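You operate a simulated robot arm through the tools that you are given. There is no shell and no other tool. Be economical: measure what you need, move in short steps, check, and stop when the job is done.

Carry out the task below with a simulated robot arm. There is one attempt and no reset: what you move stays moved.

JOB
Move the grey strip off the slideway and oil the slideway's top.
Fine: the white plate under the strip; strip first, to the ledge below the table's edge; oil from the tin on the felt pad; pad back.

It is judged by the outcome, as a careful person would: the job done as asked, and still so three seconds after it is handed in. It fails if anything else is knocked over, pushed out of place, dropped, spilled or broken.

ROBOT AND FRAMES
A 7-joint arm with a two-finger parallel gripper, fixed in place. Base frame: the origin is at the foot of the arm, x ahead of it, y to its left, z up. Units: mm, rad, N and s.
With the tool pointing down near the work surface it reaches from about 280 to 680 mm from the base axis. Its first joint turns from -1.152 to 1.152 rad. Payload 1.57 kg.
The tool frame sits at the grasp point between the pads (the TCP): z along the fingers, y along the line on which they close. The tips reach 30 mm beyond it. The gripper opens to 110 mm. The fingers are 24 mm wide and 12 mm thick; the gripper's body (48 by 112 mm) begins 78 mm behind the TCP.
Orientation is that of the tool frame in the base frame, as [roll, pitch, yaw] about the fixed x, y, z axes, in that order (R = Rz(yaw) Ry(pitch) Rx(roll)). With the fingers straight down and closing along the base's y, the tool's x points along the base's -x, its y along +y and its z along -z.

CONTROLS
- The arm moves only by the tool servo_tool. Its argument "rows" is a list of rows, each a list of 7 numbers: the turn, a rotation vector about the tool's x, y, z in degrees, then the shift along the tool's x, y, z in mm, then the closure in counts, from 0 (fully open) to 255 (shut). In form: [[ax, ay, az, dx, dy, dz, grip], ...]. A call has 1 to 10 rows; each row shifts and turns the commanded pose from where the row before left it, along the tool's axes as they then stand. Rows are played at 5 a second. More than 50 mm and 0.15 rad between two rows, or a gripper value outside its range, and nothing of the call is played. Where a pose cannot be reached the arm comes as near as it can. A force on the tool above 40 N (or 10 N above the force at the start of the call, whichever is more), or a blocked arm, ends the call early, and 0.2 s more pass. Each finger travels about 108 mm/s and halts on what it meets, pressing with about 34 N; the grip force reading is that of the motor and also rises with nothing between the fingers. The clock runs only during rows and for 0.2 s after the last one: add rows that do not move to give the fingers time. It gives the time, the measured TCP pose, the force on the tool (base axes), the opening and the grip force at its end, in the units of the frame above (readings bear some noise).
- Cameras (640 x 400 px; columns grow to the right, rows downward): "scene" is fixed at [163.8, -391.8, 1395.6]; the picture's right is [0.79, -0.61, 0.00], its down [-0.40, -0.52, -0.76] and it looks along [0.46, 0.60, -0.66] (base axes); focal length 233 px, centre (320, 200). "wrist" rides on the gripper at [-36, 0, -80] in the tool frame; the picture's right is [0.00, -1.00, 0.00], its down [0.97, 0.00, -0.24] and it looks along [0.24, 0.00, 0.97] (tool axes); focal length 218 px, centre (320, 200).
- snapshot(camera): a new picture of that camera. The clock stands still meanwhile.
- pixel_to_xyz(camera, pixels): for up to 12 pixels [column, row] of the newest picture of that camera ("zoom" is the newest enlarged one), the place [x, y, z] in the base frame of the surface seen there, good to about 2 mm. The clock stands still meanwhile.
- zoom(camera, box): a new picture of the part [left, top, right, bottom] of that camera's present view, enlarged. The clock stands still meanwhile.
- close_job(): hands the job in; it is judged then, once.

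Work in short steps. Measure before you move; look again where a grasp or a placing could have gone wrong, and mend it. You have 80 turns and 34 pictures in all, those below and enlarged ones among them. Open the gripper and draw the arm clear of the work before you hand the job in, unless the task says otherwise; then end with one line.

The tools are called after "Call:" by a JSON object that holds its "api" and its "payload". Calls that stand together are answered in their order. servo_tool: Moves the arm, as the interface text tells. Its arguments: {"type":"object","properties":{"rows":{"type":"array","items":{"type":"array","items":{"type":"number"}}}},"required":["rows"]} The other tools are called the same way: snapshot (camera) takes a picture; pixel_to_xyz (camera, pixels) gives the place of the surface under pixels of a picture; zoom (camera, box) takes an enlarged picture of a part of a camera's view; close_job () hands the job in.

At the start:

```text
clock: 0.0
position: [395.7, -66.0, 1225.5]
ee_rot: [3.141, -0.001, 3.141]
ft_force: [0.3, 0.2, -0.3]
opening: 110.1
grasp_force: 0.1
```

scene: 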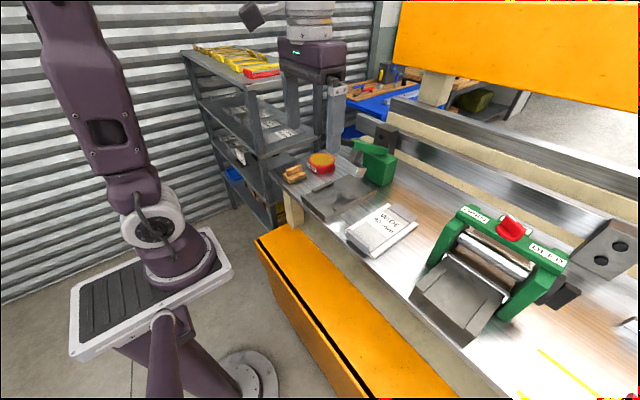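
wrist: 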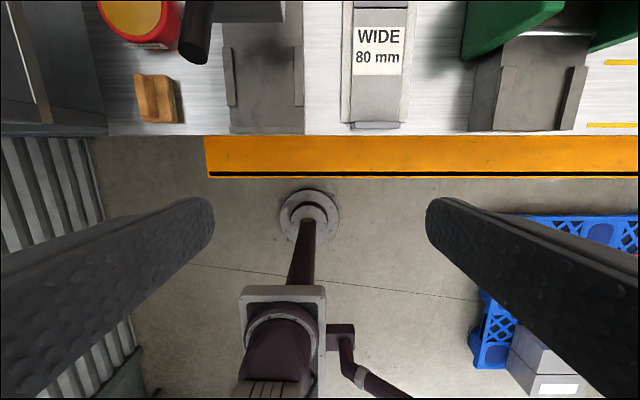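

The scene shows a tin (320,162), a wooden pad (293,173), slideways and a plate labelled WIDE 80 mm at about (380,228). I'll zoom in for detail.

Call:
{"api": "zoom", "payload": {"camera": "scene", "box": [260, 120, 460, 270]}}

Call:
{"api": "zoom", "payload": {"camera": "scene", "box": [380, 180, 640, 390]}}

Call:
{"api": "zoom", "payload": {"camera": "wrist", "box": [90, 0, 640, 190]}}

```text
2.67 times, centred on (360, 195) of scene
```

zoom: 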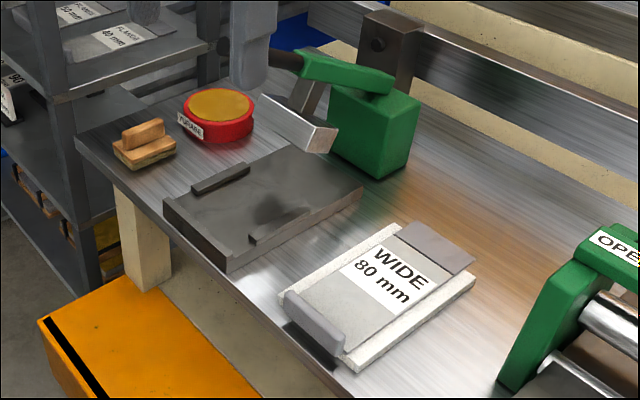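

```text
1.90 times, centred on (510, 285) of scene
```

zoom: 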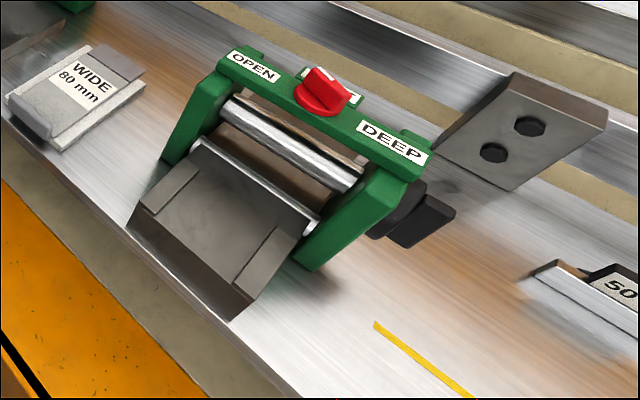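

```text
1.16 times, centred on (365, 95) of wrist
```

zoom: 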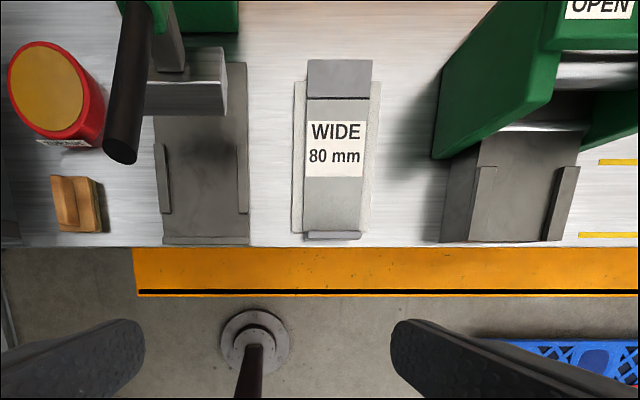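

The slideway appears to be the white plate under the grey strip (labelled WIDE 80 mm). I'll take a close zoom at each item and measure.

Call:
{"api": "zoom", "payload": {"camera": "scene", "box": [270, 140, 350, 190]}}

Call:
{"api": "pixel_to_xyz", "payload": {"camera": "zoom", "pixels": [[320, 160], [400, 160], [330, 230], [410, 250], [180, 250]]}}

Call:
{"api": "zoom", "payload": {"camera": "scene", "box": [330, 190, 430, 270]}}

Call:
{"api": "pixel_to_xyz", "payload": {"camera": "scene", "pixels": [[260, 240], [275, 240], [320, 310], [340, 300], [400, 370], [420, 390], [400, 350], [300, 265], [290, 300], [350, 260], [480, 220]]}}

```text
8.00 times, centred on (310, 165) of scene
```

zoom: 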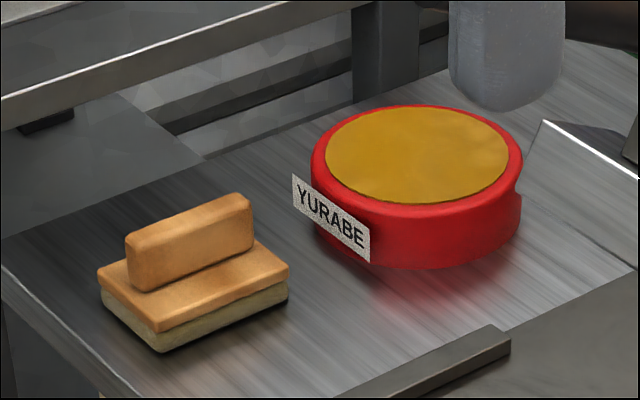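

```text
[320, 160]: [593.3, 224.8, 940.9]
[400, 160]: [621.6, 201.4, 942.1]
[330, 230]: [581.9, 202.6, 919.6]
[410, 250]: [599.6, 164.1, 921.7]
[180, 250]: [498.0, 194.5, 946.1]
```

```text
5.00 times, centred on (380, 230) of scene
```

zoom: 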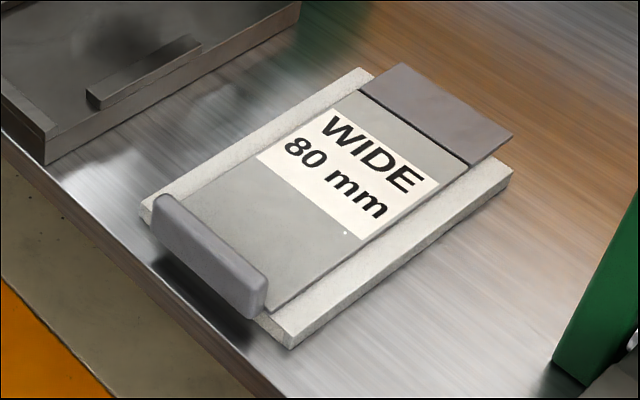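

```text
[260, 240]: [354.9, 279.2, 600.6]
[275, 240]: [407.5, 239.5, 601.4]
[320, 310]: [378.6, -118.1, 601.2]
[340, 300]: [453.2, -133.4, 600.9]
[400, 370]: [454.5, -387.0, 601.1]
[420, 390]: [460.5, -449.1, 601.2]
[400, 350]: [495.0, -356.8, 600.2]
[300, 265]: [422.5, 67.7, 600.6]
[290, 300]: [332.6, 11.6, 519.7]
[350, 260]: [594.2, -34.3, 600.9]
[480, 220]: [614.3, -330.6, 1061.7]
```

The ledge is at z≈601. Now I measure the strip, its raised front tab, the plate and the table edge, using the newest zoom.

Call:
{"api": "pixel_to_xyz", "payload": {"camera": "zoom", "pixels": [[165, 200], [258, 285], [200, 260], [190, 205], [275, 300], [400, 70], [505, 135], [355, 95], [460, 165], [508, 170], [290, 335], [360, 72]]}}

Call:
{"api": "pixel_to_xyz", "payload": {"camera": "zoom", "pixels": [[150, 205], [290, 320], [200, 190], [245, 270], [230, 292], [160, 218], [180, 280], [120, 230], [270, 384], [335, 270], [430, 100], [60, 280]]}}

Call:
{"api": "zoom", "payload": {"camera": "wrist", "box": [320, 0, 430, 140]}}

```text
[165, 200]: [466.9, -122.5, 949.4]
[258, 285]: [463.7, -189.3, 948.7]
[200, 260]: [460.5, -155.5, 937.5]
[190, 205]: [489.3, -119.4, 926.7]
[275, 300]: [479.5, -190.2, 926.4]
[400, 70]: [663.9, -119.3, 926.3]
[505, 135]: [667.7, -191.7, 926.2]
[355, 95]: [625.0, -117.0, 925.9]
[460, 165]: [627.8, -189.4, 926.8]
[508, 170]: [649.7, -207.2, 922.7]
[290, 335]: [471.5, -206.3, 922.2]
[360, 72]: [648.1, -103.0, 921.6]
```

```text
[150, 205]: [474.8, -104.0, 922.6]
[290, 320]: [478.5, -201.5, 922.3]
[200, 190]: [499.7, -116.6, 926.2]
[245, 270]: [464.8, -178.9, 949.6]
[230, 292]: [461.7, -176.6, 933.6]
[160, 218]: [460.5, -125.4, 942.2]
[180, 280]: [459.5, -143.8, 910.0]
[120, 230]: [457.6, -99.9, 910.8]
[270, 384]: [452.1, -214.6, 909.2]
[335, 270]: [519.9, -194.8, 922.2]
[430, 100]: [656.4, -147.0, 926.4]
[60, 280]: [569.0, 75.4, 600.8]
```

```text
2.86 times, centred on (375, 70) of wrist
```

zoom: 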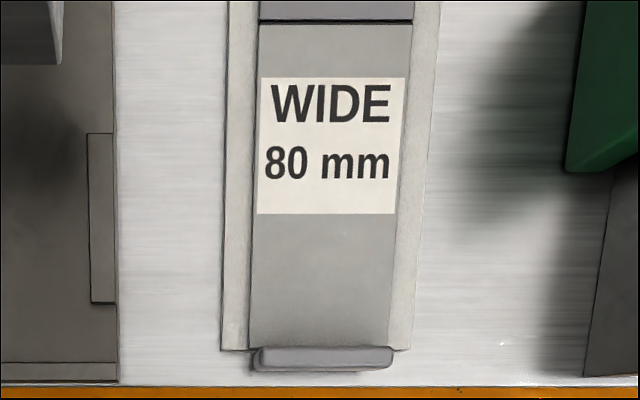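

Plate is x 471–650, y −103…−207, top 922; the strip is x 460–668, 73 wide, 4 thick with a front tab up to 950. Next: ledge extent, tin and pad geometry.

Call:
{"api": "zoom", "payload": {"camera": "scene", "box": [250, 220, 460, 400]}}

Call:
{"api": "pixel_to_xyz", "payload": {"camera": "scene", "pixels": [[300, 300], [304, 300], [308, 300], [312, 300], [316, 300], [320, 300], [345, 300], [360, 300], [370, 300], [380, 300], [390, 340], [420, 340]]}}

Call:
{"api": "zoom", "payload": {"camera": "scene", "box": [270, 140, 350, 190]}}

Call:
{"api": "pixel_to_xyz", "payload": {"camera": "zoom", "pixels": [[128, 240], [250, 200], [140, 285], [255, 245], [105, 272], [160, 325], [286, 268], [158, 348], [286, 298], [104, 295], [190, 225], [245, 290]]}}

Call:
{"api": "pixel_to_xyz", "payload": {"camera": "zoom", "pixels": [[312, 150], [345, 115], [450, 105], [520, 155], [480, 200], [360, 195], [420, 208], [420, 155], [450, 262], [520, 220], [328, 160], [508, 160]]}}

```text
2.22 times, centred on (355, 310) of scene
```

zoom: 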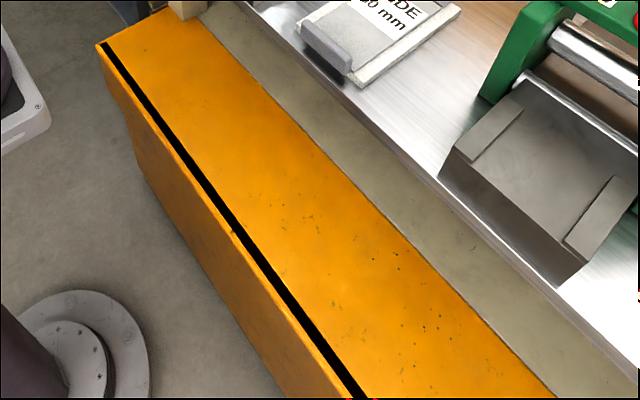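

```text
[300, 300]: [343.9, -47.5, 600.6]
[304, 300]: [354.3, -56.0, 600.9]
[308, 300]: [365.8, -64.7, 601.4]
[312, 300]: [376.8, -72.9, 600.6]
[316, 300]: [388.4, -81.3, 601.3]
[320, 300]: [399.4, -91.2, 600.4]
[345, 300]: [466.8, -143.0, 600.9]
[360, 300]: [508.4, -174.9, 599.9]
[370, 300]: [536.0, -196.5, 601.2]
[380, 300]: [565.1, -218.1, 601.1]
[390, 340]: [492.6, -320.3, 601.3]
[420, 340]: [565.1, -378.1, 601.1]
```

```text
8.00 times, centred on (310, 165) of scene
```

zoom: 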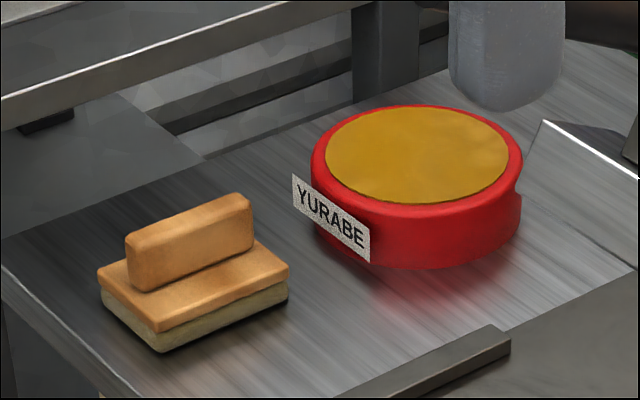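

```text
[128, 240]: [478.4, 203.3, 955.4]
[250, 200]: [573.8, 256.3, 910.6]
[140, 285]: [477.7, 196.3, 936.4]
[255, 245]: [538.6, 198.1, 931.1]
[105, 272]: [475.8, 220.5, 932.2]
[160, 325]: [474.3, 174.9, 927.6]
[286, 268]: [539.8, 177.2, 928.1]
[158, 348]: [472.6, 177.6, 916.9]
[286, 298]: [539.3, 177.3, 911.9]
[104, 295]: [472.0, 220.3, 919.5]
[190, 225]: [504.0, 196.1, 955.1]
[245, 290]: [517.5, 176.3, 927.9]
```

```text
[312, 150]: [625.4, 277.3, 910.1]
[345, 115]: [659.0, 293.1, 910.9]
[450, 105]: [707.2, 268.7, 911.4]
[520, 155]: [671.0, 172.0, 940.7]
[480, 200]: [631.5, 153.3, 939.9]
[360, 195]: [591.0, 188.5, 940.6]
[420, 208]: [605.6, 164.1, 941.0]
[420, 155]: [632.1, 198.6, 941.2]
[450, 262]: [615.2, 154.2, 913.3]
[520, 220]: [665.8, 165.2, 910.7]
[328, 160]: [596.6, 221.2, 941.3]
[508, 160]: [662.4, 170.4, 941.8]
```

Tin surface is z≈941 centred near (629,196); pad base is x 473–540, y 176–220, with a ridge handle along x topping at 955. I check the lever and vise near the tin, then test that the arm can get down towards the ledge (empty).

Call:
{"api": "pixel_to_xyz", "payload": {"camera": "wrist", "pixels": [[195, 55], [200, 10], [190, 35], [140, 15], [100, 20], [170, 20], [260, 8], [157, 90], [290, 10], [480, 40], [550, 20], [157, 170]]}}

Call:
{"api": "pixel_to_xyz", "payload": {"camera": "scene", "pixels": [[370, 150], [355, 143], [380, 158], [350, 160], [385, 130], [346, 138]]}}

Call:
{"api": "servo_tool", "payload": {"rows": [[0, 0, 0, 0, -17, 48, 0], [0, 0, 0, 0, -17, 46, 0], [0, 0, 0, 0, 0, 48, 0], [0, 0, 0, 0, 0, 48, 0], [0, 0, 0, 0, 0, 48, 0], [0, 0, 0, 0, 0, 48, 0], [0, 0, 0, 0, 0, 48, 0], [0, 0, 0, 0, 0, 48, 0], [0, 0, 0, 0, 0, 48, 0]]}}

```text
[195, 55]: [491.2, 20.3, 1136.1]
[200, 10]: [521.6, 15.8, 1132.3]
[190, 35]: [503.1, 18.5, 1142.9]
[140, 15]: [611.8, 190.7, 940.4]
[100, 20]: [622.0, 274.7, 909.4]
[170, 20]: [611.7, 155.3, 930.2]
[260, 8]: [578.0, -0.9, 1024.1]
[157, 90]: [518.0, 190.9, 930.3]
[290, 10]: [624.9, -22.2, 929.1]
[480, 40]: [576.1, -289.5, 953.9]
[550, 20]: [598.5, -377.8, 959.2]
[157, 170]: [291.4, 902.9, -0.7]
```

```text
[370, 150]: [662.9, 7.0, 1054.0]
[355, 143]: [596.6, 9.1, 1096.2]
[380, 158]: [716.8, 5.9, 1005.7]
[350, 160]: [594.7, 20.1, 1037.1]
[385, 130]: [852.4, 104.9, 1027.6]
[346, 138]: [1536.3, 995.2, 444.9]
```

```text
refused: row 1 steps farther than a row can; nothing moved
```

Lever is at y≈20, x≥480, z up to ~1140 – I'll keep carried things away from it. The call was refused only for step size (50.9 mm), so I redo with smaller steps.

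Call:
{"api": "servo_tool", "payload": {"rows": [[0, 0, 0, 0, -20, 40, 0], [0, 0, 0, 0, -20, 40, 0], [0, 0, 0, 0, 0, 48, 0], [0, 0, 0, 0, 0, 48, 0], [0, 0, 0, 0, 0, 48, 0], [0, 0, 0, 0, 0, 48, 0], [0, 0, 0, 0, 0, 48, 0], [0, 0, 0, 0, 0, 48, 0], [0, 0, 0, 0, 0, 48, 0], [0, 0, 0, 0, 0, 48, 0]]}}

```text
clock: 2.2
position: [395.1, -106.6, 760.3]
ee_rot: [3.142, 0.0, -3.141]
ft_force: [0.4, 0.1, 0.9]
opening: 109.9
grasp_force: 0.0
```

The arm is at z=760 without trouble; I continue down to about 645 to prove the reach.

Call:
{"api": "servo_tool", "payload": {"rows": [[0, 0, 0, 0, 0, 40, 0], [0, 0, 0, 0, 0, 40, 0], [0, 0, 0, 0, 0, 32, 0]]}}

Call:
{"api": "snapshot", "payload": {"camera": "scene"}}

```text
clock: 3.0
position: [394.8, -105.3, 648.4]
ee_rot: [3.141, 0.001, 3.141]
ft_force: [-1.2, 0.0, -0.2]
opening: 110.0
grasp_force: 0.1
```

```text
23 pictures are left
```

scene: 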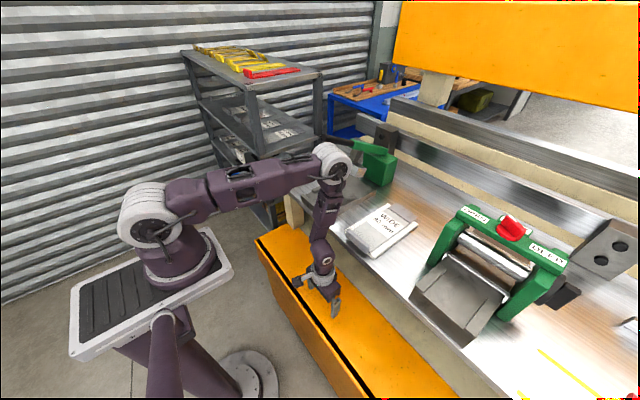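

Reach is fine, no contact. I go back up to z≈1060.

Call:
{"api": "servo_tool", "payload": {"rows": [[0, 0, 0, 0, 0, -45, 0], [0, 0, 0, 0, 0, -45, 0], [0, 0, 0, 0, 0, -45, 0], [0, 0, 0, 0, 0, -45, 0], [0, 0, 0, 0, 0, -45, 0], [0, 0, 0, 0, 0, -45, 0], [0, 0, 0, 0, 0, -45, 0], [0, 0, 0, 0, 0, -45, 0], [0, 0, 0, 0, 0, -45, 0]]}}

Call:
{"api": "servo_tool", "payload": {"rows": [[0, 0, 7.5, 0, 0, 0, 0], [0, 0, 7.5, 0, 0, 0, 0], [0, 0, 7.5, 0, 0, 0, 0], [0, 0, 7.5, 0, 0, 0, 0], [0, 0, 7.5, 0, 0, 0, 0], [0, 0, 7.5, 0, 0, 0, 0], [0, 0, 7.5, 0, 0, 0, 0], [0, 0, 7.5, 0, 0, 0, 0], [0, 0, 7.5, 0, 0, 0, 0], [0, 0, 7.5, 0, 0, 0, 0]]}}

Call:
{"api": "servo_tool", "payload": {"rows": [[0, 0, 7.5, 0, 0, 0, 0], [0, 0, 7.5, 0, 0, 0, 0]]}}

```text
clock: 5.0
position: [395.7, -105.7, 1053.5]
ee_rot: [3.14, -0.002, -3.14]
ft_force: [-0.1, 0.1, 0.6]
opening: 109.6
grasp_force: 0.0
```

```text
clock: 7.2
position: [396.5, -105.1, 1054.1]
ee_rot: [-3.141, 0.0, 1.831]
ft_force: [0.2, -0.5, -0.6]
opening: 110.0
grasp_force: 0.0
```

```text
clock: 7.8
position: [395.9, -106.3, 1053.7]
ee_rot: [3.141, 0.002, 1.57]
ft_force: [0.0, -0.2, 0.6]
opening: 110.2
grasp_force: 0.1
```

Yaw is now 1.57 (tool x=+Y, tool y=+X). I move over the tab (465,−155) and half down to z≈990, then look.

Call:
{"api": "servo_tool", "payload": {"rows": [[0, 0, 0, -25, 35, 0, 60], [0, 0, 0, -24, 34, 0, 100], [0, 0, 0, 0, 0, 30, 100], [0, 0, 0, 0, 0, 34, 100], [0, 0, 0, 0, 0, 0, 100]]}}

Call:
{"api": "snapshot", "payload": {"camera": "wrist"}}

```text
clock: 9.0
position: [465.1, -155.7, 989.5]
ee_rot: [-3.141, 0.0, 1.572]
ft_force: [-0.1, 0.2, -0.5]
opening: 66.8
grasp_force: 0.1
```

```text
22 pictures are left
```

wrist: 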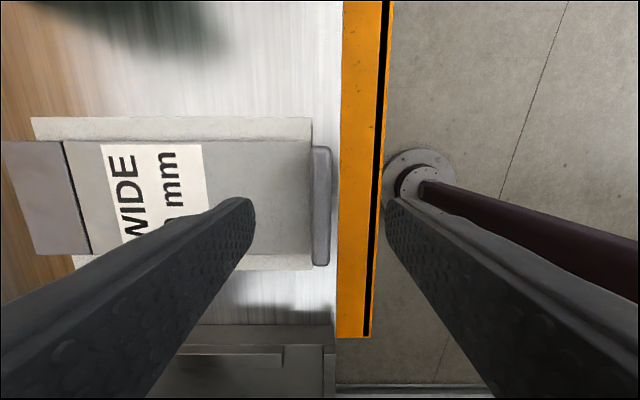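

The tab (columns 312–331) lies centred between the fingers. I lower 31 mm to put the tips just above the strip, then close.

Call:
{"api": "servo_tool", "payload": {"rows": [[0, 0, 0, 0, 0, 15, 100], [0, 0, 0, 0, 0, 10, 100], [0, 0, 0, 0, 0, 6, 100]]}}

Call:
{"api": "servo_tool", "payload": {"rows": [[0, 0, 0, 0, 0, 0, 160], [0, 0, 0, 0, 0, 0, 200], [0, 0, 0, 0, 0, 0, 230], [0, 0, 0, 0, 0, 0, 255], [0, 0, 0, 0, 0, 0, 255]]}}

```text
clock: 9.8
position: [466.4, -155.2, 959.1]
ee_rot: [-3.141, 0.0, 1.572]
ft_force: [1.0, 0.4, -0.5]
opening: 66.8
grasp_force: 0.0
```

```text
clock: 11.0
position: [464.3, -156.0, 959.0]
ee_rot: [-3.141, 0.0, 1.572]
ft_force: [0.2, -0.2, -0.5]
opening: 10.9
grasp_force: 28.6
```

The fingers closed on the tab (opening 10.9, 28.6 N). I lift 20 mm and look for droop.

Call:
{"api": "servo_tool", "payload": {"rows": [[0, 0, 0, 0, 0, -5, 255], [0, 0, 0, 0, 0, -7, 255], [0, 0, 0, 0, 0, -8, 255], [0, 0, 0, 0, 0, 0, 255]]}}

Call:
{"api": "zoom", "payload": {"camera": "scene", "box": [320, 160, 460, 270]}}

Call:
{"api": "pixel_to_xyz", "payload": {"camera": "scene", "pixels": [[395, 207], [405, 212], [385, 220], [375, 225]]}}

```text
clock: 12.0
position: [465.5, -154.1, 978.2]
ee_rot: [-3.141, -0.001, 1.569]
ft_force: [0.0, -0.4, -0.3]
opening: 10.8
grasp_force: 28.5
```

```text
3.64 times, centred on (390, 215) of scene
```

zoom: 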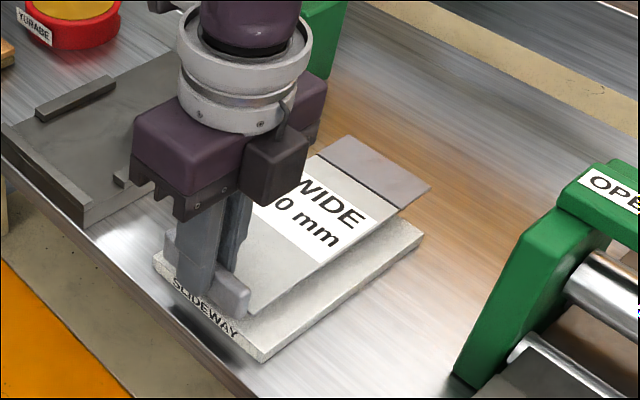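

```text
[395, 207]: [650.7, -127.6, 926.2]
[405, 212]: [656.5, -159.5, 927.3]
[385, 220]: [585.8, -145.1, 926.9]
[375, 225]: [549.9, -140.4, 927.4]
```

The plate is labelled SLIDEWAY, and the strip is lifted. I measure its tilt from the zoom.

Call:
{"api": "pixel_to_xyz", "payload": {"camera": "zoom", "pixels": [[348, 140], [425, 188], [395, 195], [260, 300], [300, 265], [345, 170], [410, 230]]}}

```text
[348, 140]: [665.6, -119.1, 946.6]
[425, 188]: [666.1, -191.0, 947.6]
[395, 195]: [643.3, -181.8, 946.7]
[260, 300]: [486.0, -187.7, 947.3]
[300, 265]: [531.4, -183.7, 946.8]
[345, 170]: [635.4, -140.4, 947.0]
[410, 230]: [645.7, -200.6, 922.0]
```

No droop at all (far end z 946.6–947.6). I raise to z≈1210, above the lever, then retract to x≈395.

Call:
{"api": "servo_tool", "payload": {"rows": [[0, 0, 0, 0, 0, -30, 255], [0, 0, 0, 0, 0, -40, 255], [0, 0, 0, 0, 0, -40, 255], [0, 0, 0, 0, 0, -40, 255], [0, 0, 0, 0, 0, -40, 255], [0, 0, 0, 0, 0, -40, 255], [0, 0, 0, 0, -30, 0, 255], [0, 0, 0, 0, -40, 0, 255], [0, 0, 0, 0, 0, 0, 255]]}}

Call:
{"api": "servo_tool", "payload": {"rows": [[0, 0, -7.5, 0, 0, 0, 255], [0, 0, -7.5, 0, 0, 0, 255], [0, 0, -7.5, 0, 0, 0, 255], [0, 0, -7.5, 0, 0, 0, 255], [0, 0, -7.5, 0, 0, 0, 255], [0, 0, -7.5, 0, 0, 0, 255], [0, 0, -7.5, 0, 0, 0, 255], [0, 0, -7.5, 0, 0, 0, 255], [0, 0, -7.5, 0, 0, 0, 255], [0, 0, -7.5, 0, 0, 0, 255]]}}

Call:
{"api": "servo_tool", "payload": {"rows": [[0, 0, -7.5, 0, 0, 0, 255], [0, 0, -7.5, 0, 0, 0, 255], [0, 0, 0, 0, 0, 0, 255]]}}

Call:
{"api": "zoom", "payload": {"camera": "scene", "box": [200, 60, 460, 260]}}

```text
clock: 14.0
position: [396.2, -154.7, 1208.2]
ee_rot: [-3.141, -0.001, 1.569]
ft_force: [0.3, -0.3, -0.7]
opening: 11.2
grasp_force: 28.3
```

```text
clock: 16.2
position: [395.2, -153.7, 1207.3]
ee_rot: [3.141, 0.001, 2.884]
ft_force: [-0.6, 0.8, -0.1]
opening: 10.7
grasp_force: 28.2
```

```text
clock: 17.0
position: [394.2, -154.8, 1209.2]
ee_rot: [-3.141, 0.0, -3.139]
ft_force: [-0.1, -0.6, -0.7]
opening: 10.8
grasp_force: 28.6
```

```text
2.00 times, centred on (330, 160) of scene
```

zoom: 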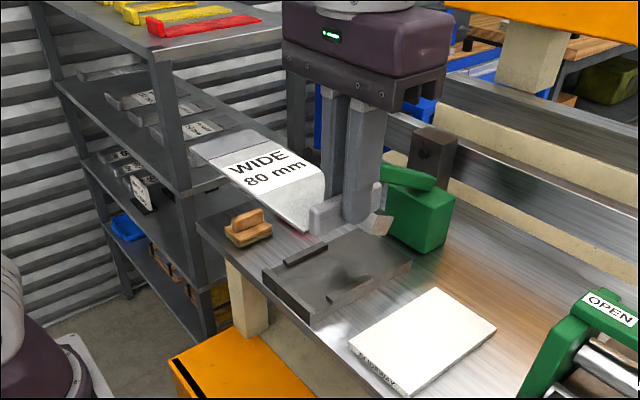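

Strip is held level along +y, x≈357–431, clear of the table edge (452). I lower it straight toward the ledge (release height TCP≈638).

Call:
{"api": "servo_tool", "payload": {"rows": [[0, 0, 0, 0, 0, 30, 255], [0, 0, 0, 0, 0, 45, 255], [0, 0, 0, 0, 0, 45, 255], [0, 0, 0, 0, 0, 45, 255], [0, 0, 0, 0, 0, 45, 255], [0, 0, 0, 0, 0, 45, 255], [0, 0, 0, 0, 0, 45, 255], [0, 0, 0, 0, 0, 45, 255], [0, 0, 0, 0, 0, 45, 255]]}}

Call:
{"api": "servo_tool", "payload": {"rows": [[0, 0, 0, 0, 0, 45, 255], [0, 0, 0, 0, 0, 45, 255], [0, 0, 0, 0, 0, 40, 255], [0, 0, 0, 0, 0, 25, 255], [0, 0, 0, 0, 0, 10, 255], [0, 0, 0, 0, 0, 5, 255], [0, 0, 0, 0, 0, 0, 255]]}}

Call:
{"api": "zoom", "payload": {"camera": "scene", "box": [230, 180, 440, 340]}}

```text
clock: 19.0
position: [394.4, -154.4, 817.7]
ee_rot: [-3.139, 0.001, -3.142]
ft_force: [-0.4, -0.6, 0.3]
opening: 10.7
grasp_force: 28.5
```

```text
clock: 20.6
position: [396.0, -155.0, 648.7]
ee_rot: [-3.14, 0.001, 3.141]
ft_force: [0.4, -0.2, 0.3]
opening: 10.7
grasp_force: 28.8
```

```text
2.50 times, centred on (335, 260) of scene
```

zoom: 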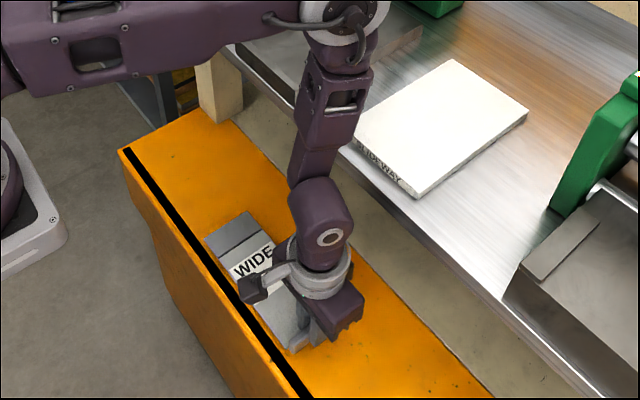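

Strip is just above the ledge. I lower in 2 mm steps until contact.

Call:
{"api": "servo_tool", "payload": {"rows": [[0, 0, 0, 0, 0, 4, 255], [0, 0, 0, 0, 0, 3, 255], [0, 0, 0, 0, 0, 2, 255], [0, 0, 0, 0, 0, 1, 255], [0, 0, 0, 0, 0, 0, 255]]}}

```text
clock: 21.8
position: [394.9, -154.7, 639.5]
ee_rot: [3.141, -0.001, 3.141]
ft_force: [0.0, -0.3, 0.0]
opening: 10.9
grasp_force: 28.0
```

No contact force yet; 1 mm steps further.

Call:
{"api": "servo_tool", "payload": {"rows": [[0, 0, 0, 0, 0, 1, 255], [0, 0, 0, 0, 0, 0.7, 255], [0, 0, 0, 0, 0, 0, 255]]}}

```text
clock: 22.6
position: [394.7, -154.9, 638.2]
ee_rot: [-3.14, -0.001, -3.141]
ft_force: [0.5, -0.3, -1.1]
opening: 10.8
grasp_force: 28.7
```

Call:
{"api": "servo_tool", "payload": {"rows": [[0, 0, 0, 0, 0, 0.7, 255], [0, 0, 0, 0, 0, 0.7, 255], [0, 0, 0, 0, 0, 0, 255]]}}

```text
clock: 23.4
position: [395.1, -155.3, 637.4]
ee_rot: [-3.141, 0.0, -3.141]
ft_force: [-2.1, 2.5, 17.9]
opening: 10.8
grasp_force: 28.8
```

Contact (17.9 N up): the strip rests on the ledge. I open gently and lift straight up.

Call:
{"api": "servo_tool", "payload": {"rows": [[0, 0, 0, 0, 0, -0.5, 255], [0, 0, 0, 0, 0, 0, 220], [0, 0, 0, 0, 0, 0, 180], [0, 0, 0, 0, 0, 0, 130], [0, 0, 0, 0, 0, 0, 130]]}}

Call:
{"api": "servo_tool", "payload": {"rows": [[0, 0, 0, 0, 0, -10, 130], [0, 0, 0, 0, 0, -25, 130], [0, 0, 0, 0, 0, -45, 130], [0, 0, 0, 0, 0, -45, 130], [0, 0, 0, 0, 0, -45, 130], [0, 0, 0, 0, 0, -45, 130], [0, 0, 0, 0, 0, -45, 130], [0, 0, 0, 0, 0, -45, 130], [0, 0, 0, 0, 0, -45, 130]]}}

Call:
{"api": "servo_tool", "payload": {"rows": [[0, 0, 0, 0, 0, -45, 130], [0, 0, 0, 0, 0, -45, 130], [0, 0, 0, 0, 0, -30, 130]]}}

Call:
{"api": "snapshot", "payload": {"camera": "scene"}}

```text
clock: 24.6
position: [395.4, -153.9, 636.6]
ee_rot: [-3.141, 0.0, -3.14]
ft_force: [0.2, -0.9, 0.7]
opening: 53.9
grasp_force: 0.0
```

```text
clock: 26.6
position: [394.0, -154.9, 985.8]
ee_rot: [3.14, -0.001, -3.141]
ft_force: [0.9, -0.2, -0.2]
opening: 54.0
grasp_force: 0.2
```

```text
clock: 27.4
position: [394.7, -154.9, 1108.1]
ee_rot: [-3.141, 0.0, -3.142]
ft_force: [0.2, -0.5, 0.5]
opening: 54.1
grasp_force: 0.1
```

```text
18 pictures are left
```

scene: 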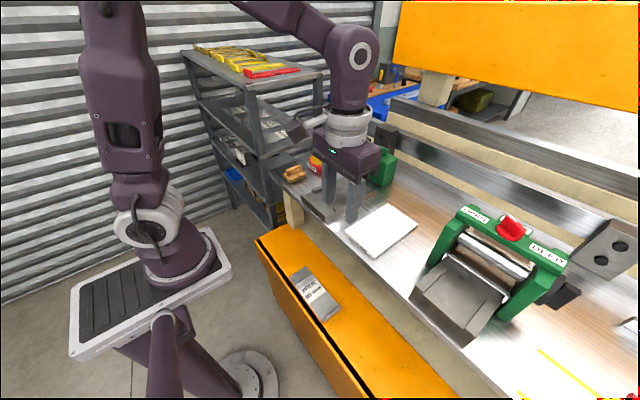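

Strip rests flat on the ledge at (315,290). Now to the pad: traverse in y at x≈395 (clear of the lever), then forward to above the pad.

Call:
{"api": "servo_tool", "payload": {"rows": [[0, 0, 0, 0, 45, 0, 130], [0, 0, 0, 0, 45, 0, 130], [0, 0, 0, 0, 45, 0, 130], [0, 0, 0, 0, 45, 0, 130], [0, 0, 0, 0, 45, 0, 130], [0, 0, 0, 0, 45, 0, 130], [0, 0, 0, 0, 45, 0, 130], [0, 0, 0, 0, 38, 0, 130], [0, 0, 0, 0, 0, 0, 130]]}}

Call:
{"api": "servo_tool", "payload": {"rows": [[0, 0, 0, -40, 0, 0, 130], [0, 0, 0, -40, 0, 0, 130], [0, 0, 0, -31, 0, 10, 130], [0, 0, 0, 0, 0, 40, 130], [0, 0, 0, 0, 0, 40, 130], [0, 0, 0, 0, 0, 0, 130]]}}

Call:
{"api": "snapshot", "payload": {"camera": "wrist"}}

```text
clock: 29.4
position: [394.8, 198.5, 1107.4]
ee_rot: [-3.141, -0.001, -3.141]
ft_force: [-0.5, 0.0, 0.2]
opening: 54.0
grasp_force: 0.1
```

```text
clock: 30.8
position: [507.2, 198.4, 1018.0]
ee_rot: [-3.141, -0.001, -3.142]
ft_force: [0.0, -0.7, -0.6]
opening: 53.8
grasp_force: 0.0
```

```text
17 pictures are left
```

wrist: 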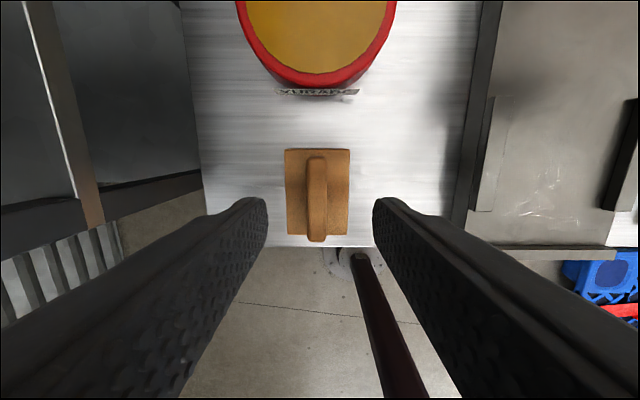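

Call:
{"api": "pixel_to_xyz", "payload": {"camera": "wrist", "pixels": [[316, 165], [316, 200], [316, 235], [310, 200], [324, 200], [290, 155], [345, 155], [345, 225], [290, 225], [316, 60], [262, 40], [370, 40]]}}

```text
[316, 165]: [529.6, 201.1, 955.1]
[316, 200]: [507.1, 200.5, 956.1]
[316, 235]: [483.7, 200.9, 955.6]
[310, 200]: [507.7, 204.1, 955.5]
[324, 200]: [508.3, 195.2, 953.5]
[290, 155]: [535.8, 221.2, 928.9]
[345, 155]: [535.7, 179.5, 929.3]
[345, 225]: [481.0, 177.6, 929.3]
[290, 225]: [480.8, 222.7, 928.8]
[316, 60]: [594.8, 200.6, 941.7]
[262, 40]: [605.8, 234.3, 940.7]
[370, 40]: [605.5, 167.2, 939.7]
```

Ridge centre is (507, 200.5), top 955.5, base top 929. I shift +2 in y, lower to TCP z≈962 and grip.

Call:
{"api": "servo_tool", "payload": {"rows": [[0, 0, 0, 0, 2, 20, 130], [0, 0, 0, 0, 0, 20, 130], [0, 0, 0, 0, 0, 10, 130], [0, 0, 0, 0, 0, 6, 130], [0, 0, 0, 0, 0, 0, 130]]}}

Call:
{"api": "servo_tool", "payload": {"rows": [[0, 0, 0, 0, 0, 0, 170], [0, 0, 0, 0, 0, 0, 200], [0, 0, 0, 0, 0, 0, 230], [0, 0, 0, 0, 0, 0, 255], [0, 0, 0, 0, 0, 0, 255]]}}

Call:
{"api": "servo_tool", "payload": {"rows": [[0, 0, 0, 0, 0, -5, 255], [0, 0, 0, 0, 0, -20, 255], [0, 0, 0, 0, 0, -35, 255], [0, 0, 0, 0, 0, 0, 255]]}}

Call:
{"api": "snapshot", "payload": {"camera": "wrist"}}

```text
clock: 32.0
position: [507.5, 199.5, 960.7]
ee_rot: [-3.141, 0.0, 3.141]
ft_force: [-0.1, -0.1, 0.7]
opening: 53.9
grasp_force: 0.0
```

```text
clock: 33.2
position: [506.3, 201.1, 960.4]
ee_rot: [3.14, 0.0, 3.141]
ft_force: [-0.1, 0.3, -0.5]
opening: 12.7
grasp_force: 29.4
```

```text
clock: 34.2
position: [506.2, 200.3, 1019.0]
ee_rot: [3.141, -0.001, 3.14]
ft_force: [0.3, 0.4, -1.2]
opening: 13.1
grasp_force: 29.7
```

```text
16 pictures are left
```

wrist: 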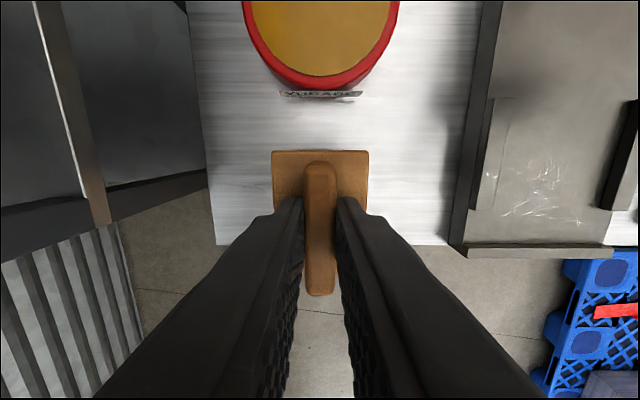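

Pad is held upright. I measure the tin's amber rim more exactly from this picture.

Call:
{"api": "pixel_to_xyz", "payload": {"camera": "wrist", "pixels": [[320, 73], [320, 77], [320, 83], [250, 10], [256, 10], [386, 10], [391, 10], [254, 30], [385, 30], [270, 55], [372, 55], [398, 10]]}}

Call:
{"api": "zoom", "payload": {"camera": "scene", "box": [270, 130, 360, 190]}}

```text
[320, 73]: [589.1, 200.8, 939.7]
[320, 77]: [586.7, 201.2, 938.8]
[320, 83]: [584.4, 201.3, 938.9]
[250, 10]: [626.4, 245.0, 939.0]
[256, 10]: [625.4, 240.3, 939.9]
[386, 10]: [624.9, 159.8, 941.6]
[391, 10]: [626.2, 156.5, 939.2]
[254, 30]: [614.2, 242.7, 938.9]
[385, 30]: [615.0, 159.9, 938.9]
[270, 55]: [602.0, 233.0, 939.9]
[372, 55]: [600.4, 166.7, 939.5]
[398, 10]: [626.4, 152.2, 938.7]
```

```text
6.67 times, centred on (315, 160) of scene
```

zoom: 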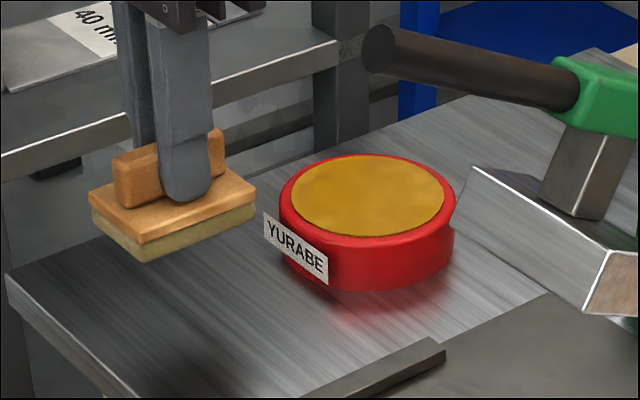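

Tin centre ≈ (630,200), surface ≈940; pad bottom is 50 below the TCP. I move over the tin and lower to just above contact.

Call:
{"api": "servo_tool", "payload": {"rows": [[0, 0, 0, -40, 0, 0, 255], [0, 0, 0, -40, 0, 0, 255], [0, 0, 0, -43, 0, 0, 255], [0, 0, 0, 0, 0, 15, 255], [0, 0, 0, 0, 0, 8, 255], [0, 0, 0, 0, 0, 0, 255]]}}

Call:
{"api": "servo_tool", "payload": {"rows": [[0, 0, 0, 0, 0, 2, 255], [0, 0, 0, 0, 0, 1.5, 255], [0, 0, 0, 0, 0, 1, 255], [0, 0, 0, 0, 0, 0, 255]]}}

```text
clock: 35.6
position: [629.0, 199.7, 997.2]
ee_rot: [-3.141, -0.001, 3.142]
ft_force: [-0.2, 0.2, -1.2]
opening: 12.8
grasp_force: 29.7
```

```text
clock: 36.6
position: [628.7, 200.0, 993.8]
ee_rot: [3.14, 0.0, 3.142]
ft_force: [-0.9, -0.4, -0.4]
opening: 13.1
grasp_force: 29.4
```

No contact yet at z=993.8; I keep lowering about 1 mm at a time.

Call:
{"api": "servo_tool", "payload": {"rows": [[0, 0, 0, 0, 0, 1, 255], [0, 0, 0, 0, 0, 1, 255], [0, 0, 0, 0, 0, 0, 255]]}}

Call:
{"api": "servo_tool", "payload": {"rows": [[0, 0, 0, 0, 0, 1, 255], [0, 0, 0, 0, 0, 0, 255]]}}

Call:
{"api": "servo_tool", "payload": {"rows": [[0, 0, 0, 0, 0, 0.8, 255], [0, 0, 0, 0, 0, 0, 255]]}}

```text
clock: 37.4
position: [628.3, 200.2, 991.3]
ee_rot: [3.141, 0.001, 3.141]
ft_force: [-1.0, 0.5, -1.2]
opening: 12.8
grasp_force: 29.6
```

```text
clock: 38.0
position: [628.7, 200.3, 989.4]
ee_rot: [-3.141, 0.001, -3.141]
ft_force: [-0.9, -1.1, 2.5]
opening: 13.2
grasp_force: 29.4
```

```text
clock: 38.6
position: [629.0, 200.9, 991.1]
ee_rot: [-3.141, 0.002, 3.141]
ft_force: [-3.7, 0.4, 14.4]
opening: 13.0
grasp_force: 29.6
```

Contact at 14 N. I hold briefly so the felt takes up oil, then lift.

Call:
{"api": "servo_tool", "payload": {"rows": [[0, 0, 0, 0, 0, 0, 255], [0, 0, 0, 0, 0, 0, 255], [0, 0, 0, 0, 0, 0, 255], [0, 0, 0, 0, 0, 0, 255], [0, 0, 0, 0, 0, -5, 255], [0, 0, 0, 0, 0, -15, 255], [0, 0, 0, 0, 0, -20, 255], [0, 0, 0, 0, 0, 0, 255]]}}

Call:
{"api": "zoom", "payload": {"camera": "scene", "box": [270, 110, 380, 190]}}

```text
clock: 40.4
position: [628.8, 200.7, 1029.6]
ee_rot: [-3.141, 0.0, -3.141]
ft_force: [0.2, -0.5, -0.5]
opening: 13.2
grasp_force: 29.6
```

```text
5.00 times, centred on (325, 150) of scene
```

zoom: 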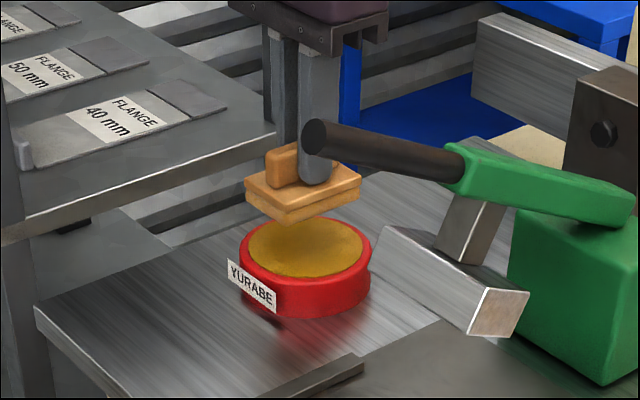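

The felt is amber with oil. I retract to x≈400, then traverse to the slideway at z≈1050.

Call:
{"api": "servo_tool", "payload": {"rows": [[0, 0, 0, 40, 0, -20, 255], [0, 0, 0, 45, 0, 0, 255], [0, 0, 0, 45, 0, 0, 255], [0, 0, 0, 45, 0, 0, 255], [0, 0, 0, 45, 0, 0, 255], [0, 0, 0, 9, -30, 0, 255], [0, 0, 0, 0, -45, 0, 255], [0, 0, 0, 0, -45, 0, 255], [0, 0, 0, 0, -45, 0, 255], [0, 0, 0, 0, -45, 0, 255]]}}

Call:
{"api": "servo_tool", "payload": {"rows": [[0, 0, 0, 0, -45, 0, 255], [0, 0, 0, 0, -45, 0, 255], [0, 0, 0, 0, -26.7, 0, 255], [0, 0, 0, -40, 0, 0, 255], [0, 0, 0, -40, 0, 0, 255], [0, 0, 0, -27, 0, 0, 255], [0, 0, 0, 0, 0, 35, 255], [0, 0, 0, 0, 0, 30, 255], [0, 0, 0, 0, 0, 7, 255], [0, 0, 0, 0, 0, 0, 255]]}}

```text
clock: 42.6
position: [399.2, -11.4, 1050.0]
ee_rot: [-3.14, 0.001, -3.141]
ft_force: [-0.7, 0.0, -0.4]
opening: 13.0
grasp_force: 29.6
```

```text
clock: 44.8
position: [506.6, -126.0, 977.4]
ee_rot: [-3.14, -0.001, -3.141]
ft_force: [0.0, -0.1, 0.4]
opening: 13.0
grasp_force: 30.1
```

Pad bottom is ~5 mm over the plate. I check the alignment and begin lowering to contact.

Call:
{"api": "servo_tool", "payload": {"rows": [[0, 0, 0, 0, 0, 2, 255], [0, 0, 0, 0, 0, 1.5, 255], [0, 0, 0, 0, 0, 1, 255], [0, 0, 0, 0, 0, 0, 255]]}}

Call:
{"api": "zoom", "payload": {"camera": "scene", "box": [320, 170, 450, 270]}}

```text
clock: 45.8
position: [507.2, -126.3, 973.0]
ee_rot: [3.141, 0.0, -3.141]
ft_force: [0.2, 0.8, -0.3]
opening: 13.0
grasp_force: 29.7
```

```text
4.00 times, centred on (385, 220) of scene
```

zoom: 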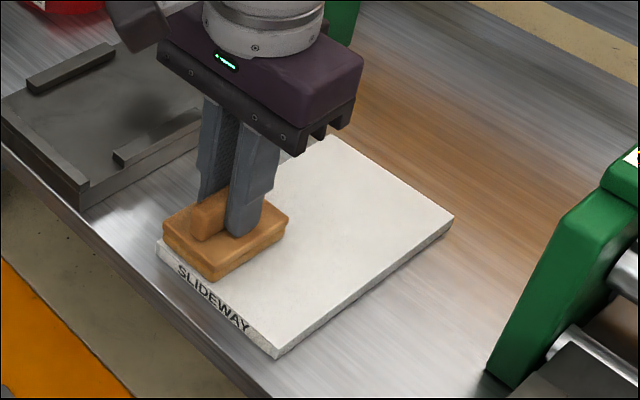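

Pad is aligned with the near corner. Lower to light pressure.

Call:
{"api": "servo_tool", "payload": {"rows": [[0, 0, 0, 0, 0, 1, 255], [0, 0, 0, 0, 0, 0.5, 255], [0, 0, 0, 0, 0, 0, 255]]}}

Call:
{"api": "servo_tool", "payload": {"rows": [[0, 0, 0, 0, 0, 0.5, 255], [0, 0, 0, 0, 0, 0, 255]]}}

```text
clock: 46.6
position: [505.9, -127.0, 972.5]
ee_rot: [-3.141, 0.003, 3.14]
ft_force: [-1.4, 0.9, 17.4]
opening: 12.9
grasp_force: 30.1
```

```text
clock: 47.2
position: [505.9, -126.9, 970.5]
ee_rot: [-3.141, 0.003, -3.141]
ft_force: [-3.1, 0.8, 38.0]
opening: 13.0
grasp_force: 29.8
```

38 N is too much; I ease off 0.7 mm and stroke +x along the first lane in small steps.

Call:
{"api": "servo_tool", "payload": {"rows": [[0, 0, 0, 0, 0, -0.7, 255], [0, 0, 0, 0, 0, 0, 255]]}}

Call:
{"api": "servo_tool", "payload": {"rows": [[0, 0, 0, -12, 0, 0, 255], [0, 0, 0, -12, 0, 0, 255], [0, 0, 0, -12, 0, 0, 255], [0, 0, 0, -12, 0, 0, 255], [0, 0, 0, -12, 0, 0, 255], [0, 0, 0, -12, 0, 0, 255], [0, 0, 0, -12, 0, 0, 255], [0, 0, 0, -12, 0, 0, 255], [0, 0, 0, -12, 0, 0, 255]]}}

Call:
{"api": "zoom", "payload": {"camera": "scene", "box": [320, 170, 450, 270]}}

```text
clock: 47.8
position: [507.3, -126.3, 971.7]
ee_rot: [3.142, 0.002, -3.141]
ft_force: [3.7, -2.2, 25.3]
opening: 13.0
grasp_force: 29.9
```

```text
clock: 49.8
position: [614.5, -126.8, 971.8]
ee_rot: [3.141, 0.0, 3.141]
ft_force: [-5.8, 0.2, 15.4]
opening: 13.0
grasp_force: 29.9
```

```text
4.00 times, centred on (385, 220) of scene
```

zoom: 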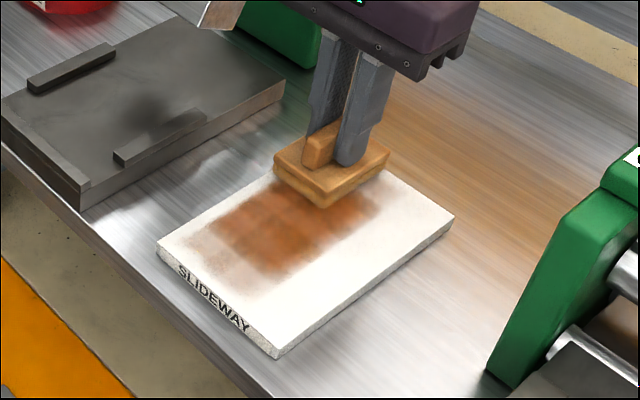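

Oil is transferring well and the plate has not moved. Continue: shift to the middle lane and stroke back, then the third lane.

Call:
{"api": "servo_tool", "payload": {"rows": [[0, 0, 0, 0, -10, 0, 255], [0, 0, 0, 0, -10, 0, 255], [0, 0, 0, 0, -8, 0, 255]]}}

Call:
{"api": "servo_tool", "payload": {"rows": [[0, 0, 0, 12, 0, 0, 255], [0, 0, 0, 12, 0, 0, 255], [0, 0, 0, 12, 0, 0, 255], [0, 0, 0, 12, 0, 0, 255], [0, 0, 0, 12, 0, 0, 255], [0, 0, 0, 12, 0, 0, 255], [0, 0, 0, 12, 0, 0, 255], [0, 0, 0, 12, 0, 0, 255], [0, 0, 0, 13, 0, 0, 255]]}}

Call:
{"api": "servo_tool", "payload": {"rows": [[0, 0, 0, 0, -10, 0, 255], [0, 0, 0, 0, -10, 0, 255], [0, 0, 0, 0, -9, 0, 255], [0, 0, 0, 0, 0, 0, 255]]}}

Call:
{"api": "servo_tool", "payload": {"rows": [[0, 0, 0, -12, 0, 0, 255], [0, 0, 0, -12, 0, 0, 255], [0, 0, 0, -12, 0, 0, 255], [0, 0, 0, -12, 0, 0, 255], [0, 0, 0, -12, 0, 0, 255], [0, 0, 0, -12, 0, 0, 255], [0, 0, 0, -12, 0, 0, 255], [0, 0, 0, -12, 0, 0, 255], [0, 0, 0, -12, 0, 0, 255]]}}

Call:
{"api": "zoom", "payload": {"camera": "scene", "box": [320, 170, 450, 270]}}

```text
clock: 50.6
position: [615.8, -153.9, 972.0]
ee_rot: [3.141, 0.002, 3.141]
ft_force: [1.1, 6.1, 14.4]
opening: 12.9
grasp_force: 29.5
```

```text
clock: 52.6
position: [508.0, -154.1, 972.4]
ee_rot: [-3.14, 0.004, -3.141]
ft_force: [10.2, -0.3, 24.7]
opening: 12.8
grasp_force: 29.7
```

```text
clock: 53.6
position: [505.7, -183.1, 972.1]
ee_rot: [-3.14, -0.002, -3.142]
ft_force: [-2.4, 9.6, 25.3]
opening: 12.8
grasp_force: 30.4
```

```text
clock: 55.6
position: [613.1, -182.8, 971.2]
ee_rot: [-3.141, 0.0, -3.139]
ft_force: [-7.5, -0.9, 18.1]
opening: 13.1
grasp_force: 30.4
```

```text
4.00 times, centred on (385, 220) of scene
```

zoom: 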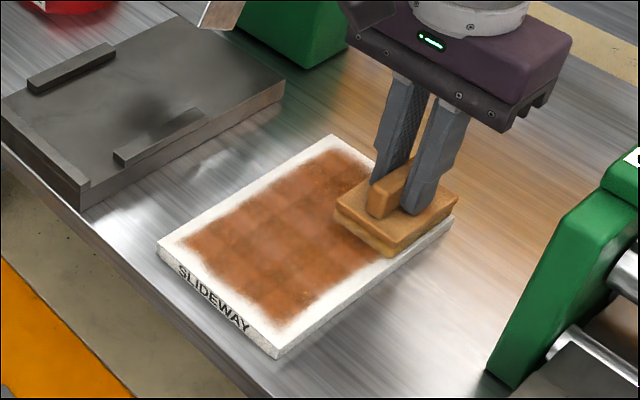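

Oil covers all but ~10 mm margins on the edges. I do a perimeter pass with the pad overhanging the edges by ~8 mm (table is 12 mm below so stays clean).

Call:
{"api": "servo_tool", "payload": {"rows": [[0, 0, 0, -9, 0, 0, 255], [0, 0, 0, 0, -9, 0, 255], [0, 0, 0, 0, 0, 0, 255]]}}

Call:
{"api": "servo_tool", "payload": {"rows": [[0, 0, 0, 12.4, 0, 0, 255], [0, 0, 0, 12.4, 0, 0, 255], [0, 0, 0, 12.4, 0, 0, 255], [0, 0, 0, 12.4, 0, 0, 255], [0, 0, 0, 12.4, 0, 0, 255], [0, 0, 0, 12.4, 0, 0, 255], [0, 0, 0, 12.4, 0, 0, 255], [0, 0, 0, 12.4, 0, 0, 255], [0, 0, 0, 12.4, 0, 0, 255], [0, 0, 0, 12.4, 0, 0, 255]]}}

Call:
{"api": "servo_tool", "payload": {"rows": [[0, 0, 0, 0, 0, 0, 255], [0, 0, 0, 0, 10, 0, 255], [0, 0, 0, 0, 10, 0, 255], [0, 0, 0, 0, 10, 0, 255], [0, 0, 0, 0, 10, 0, 255], [0, 0, 0, 0, 10, 0, 255], [0, 0, 0, 0, 10, 0, 255], [0, 0, 0, 0, 7, 0, 255], [0, 0, 0, 0, 7, 0, 255], [0, 0, 0, 0, 0, 0, 255]]}}

Call:
{"api": "servo_tool", "payload": {"rows": [[0, 0, 0, -12.4, 0, 0, 255], [0, 0, 0, -12.4, 0, 0, 255], [0, 0, 0, -12.4, 0, 0, 255], [0, 0, 0, -12.4, 0, 0, 255], [0, 0, 0, -12.4, 0, 0, 255], [0, 0, 0, -12.4, 0, 0, 255], [0, 0, 0, -12.4, 0, 0, 255], [0, 0, 0, -12.4, 0, 0, 255], [0, 0, 0, -12.4, 0, 0, 255], [0, 0, 0, -12.4, 0, 0, 255]]}}

Call:
{"api": "zoom", "payload": {"camera": "scene", "box": [320, 170, 450, 270]}}

```text
clock: 56.4
position: [623.3, -191.8, 971.3]
ee_rot: [3.141, 0.002, -3.141]
ft_force: [1.3, 5.8, 15.5]
opening: 12.9
grasp_force: 29.6
```

```text
clock: 58.6
position: [499.6, -192.5, 970.4]
ee_rot: [-3.14, 0.002, 3.141]
ft_force: [6.1, -0.6, 16.0]
opening: 13.0
grasp_force: 30.1
```

```text
clock: 60.8
position: [498.3, -119.0, 972.6]
ee_rot: [3.141, 0.0, -3.141]
ft_force: [-0.3, -8.5, 23.7]
opening: 13.5
grasp_force: 29.8
```

```text
clock: 63.0
position: [623.2, -117.7, 971.2]
ee_rot: [-3.141, -0.001, -3.141]
ft_force: [-2.6, -0.8, 6.5]
opening: 13.2
grasp_force: 30.0
```

```text
4.00 times, centred on (385, 220) of scene
```

zoom: 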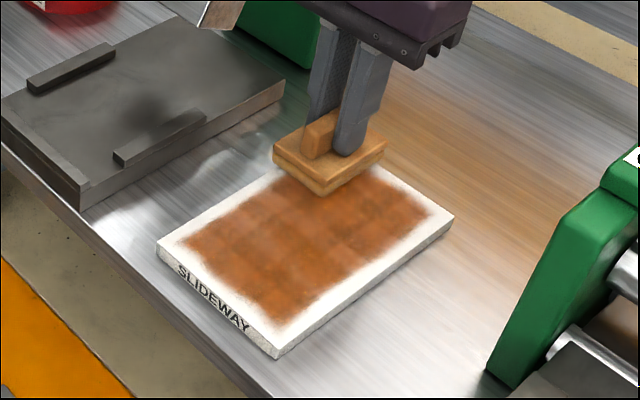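

The perimeter margins did not change, so the film seems to be shown with an inset border. I finish with a stroke across the far edge and lift to look.

Call:
{"api": "servo_tool", "payload": {"rows": [[0, 0, 0, 0, 0, 0, 255], [0, 0, 0, 0, -12, 0, 255], [0, 0, 0, 0, -12, 0, 255], [0, 0, 0, 0, -12, 0, 255], [0, 0, 0, 0, -12, 0, 255], [0, 0, 0, 0, -12, 0, 255], [0, 0, 0, 0, -12, 0, 255], [0, 0, 0, 0, 0, 0, 255]]}}

Call:
{"api": "servo_tool", "payload": {"rows": [[0, 0, 0, 0, 0, -20, 255], [0, 0, 0, 0, 0, -45, 255], [0, 0, 0, 30, 20, -15, 255], [0, 0, 0, 45, 0, 0, 255], [0, 0, 0, 45, 0, 0, 255], [0, 0, 0, 45, 0, 0, 255], [0, 0, 0, 45, 0, 0, 255], [0, 0, 0, 15, 20, 0, 255], [0, 0, 0, 0, 40, 0, 255], [0, 0, 0, 0, 40, 0, 255]]}}

Call:
{"api": "zoom", "payload": {"camera": "scene", "box": [320, 180, 440, 270]}}

```text
clock: 64.8
position: [623.1, -190.3, 971.2]
ee_rot: [-3.141, -0.001, -3.14]
ft_force: [1.5, 1.2, 2.6]
opening: 13.2
grasp_force: 30.3
```

```text
clock: 67.0
position: [397.4, -69.7, 1051.2]
ee_rot: [-3.141, 0.0, -3.139]
ft_force: [0.4, 0.6, -0.9]
opening: 13.0
grasp_force: 29.9
```

```text
4.44 times, centred on (380, 225) of scene
```

zoom: 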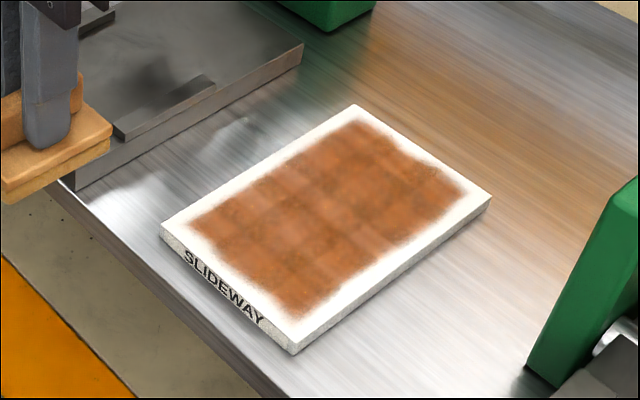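

The film covers the whole grid evenly (the lane-1 film extended past the pad width, so the border is just the inset of the film). Now the pad goes back to its spot (506.5, 200.5).

Call:
{"api": "servo_tool", "payload": {"rows": [[0, 0, 0, 0, 45, 0, 255], [0, 0, 0, 0, 45, 0, 255], [0, 0, 0, 0, 45, 0, 255], [0, 0, 0, 0, 45, 0, 255], [0, 0, 0, 0, 45, 0, 255], [0, 0, 0, 0, 45, 0, 255], [0, 0, 0, -40, 0, 0, 255], [0, 0, 0, -40, 0, 0, 255], [0, 0, 0, -28, 0, 0, 255], [0, 0, 0, 0, 0, 0, 255]]}}

Call:
{"api": "servo_tool", "payload": {"rows": [[0, 0, 0, 0, 0, 45, 255], [0, 0, 0, 0, 0, 30, 255], [0, 0, 0, 0, 0, 10, 255], [0, 0, 0, 0, 0, 0, 255]]}}

```text
clock: 69.2
position: [506.0, 199.9, 1051.1]
ee_rot: [3.14, 0.0, 3.141]
ft_force: [-0.4, -0.3, -1.5]
opening: 13.2
grasp_force: 29.6
```

```text
clock: 70.2
position: [505.6, 199.9, 966.8]
ee_rot: [3.142, 0.001, 3.141]
ft_force: [0.2, 0.0, -0.8]
opening: 13.3
grasp_force: 30.5
```

The pad is ~6 mm above the table at its original spot; I lower to contact.

Call:
{"api": "servo_tool", "payload": {"rows": [[0, 0, 0, 0, 0, 3, 255], [0, 0, 0, 0, 0, 1.5, 255], [0, 0, 0, 0, 0, 1, 255], [0, 0, 0, 0, 0, 0, 255]]}}

Call:
{"api": "servo_tool", "payload": {"rows": [[0, 0, 0, 0, 0, 0.7, 255], [0, 0, 0, 0, 0, 0, 255]]}}

```text
clock: 71.2
position: [506.2, 199.2, 960.6]
ee_rot: [3.14, -0.001, -3.141]
ft_force: [-0.4, 0.1, -1.2]
opening: 13.0
grasp_force: 29.8
```

```text
clock: 71.8
position: [506.3, 199.4, 959.1]
ee_rot: [-3.139, 0.001, 3.141]
ft_force: [0.6, -0.4, -0.5]
opening: 12.8
grasp_force: 29.5
```

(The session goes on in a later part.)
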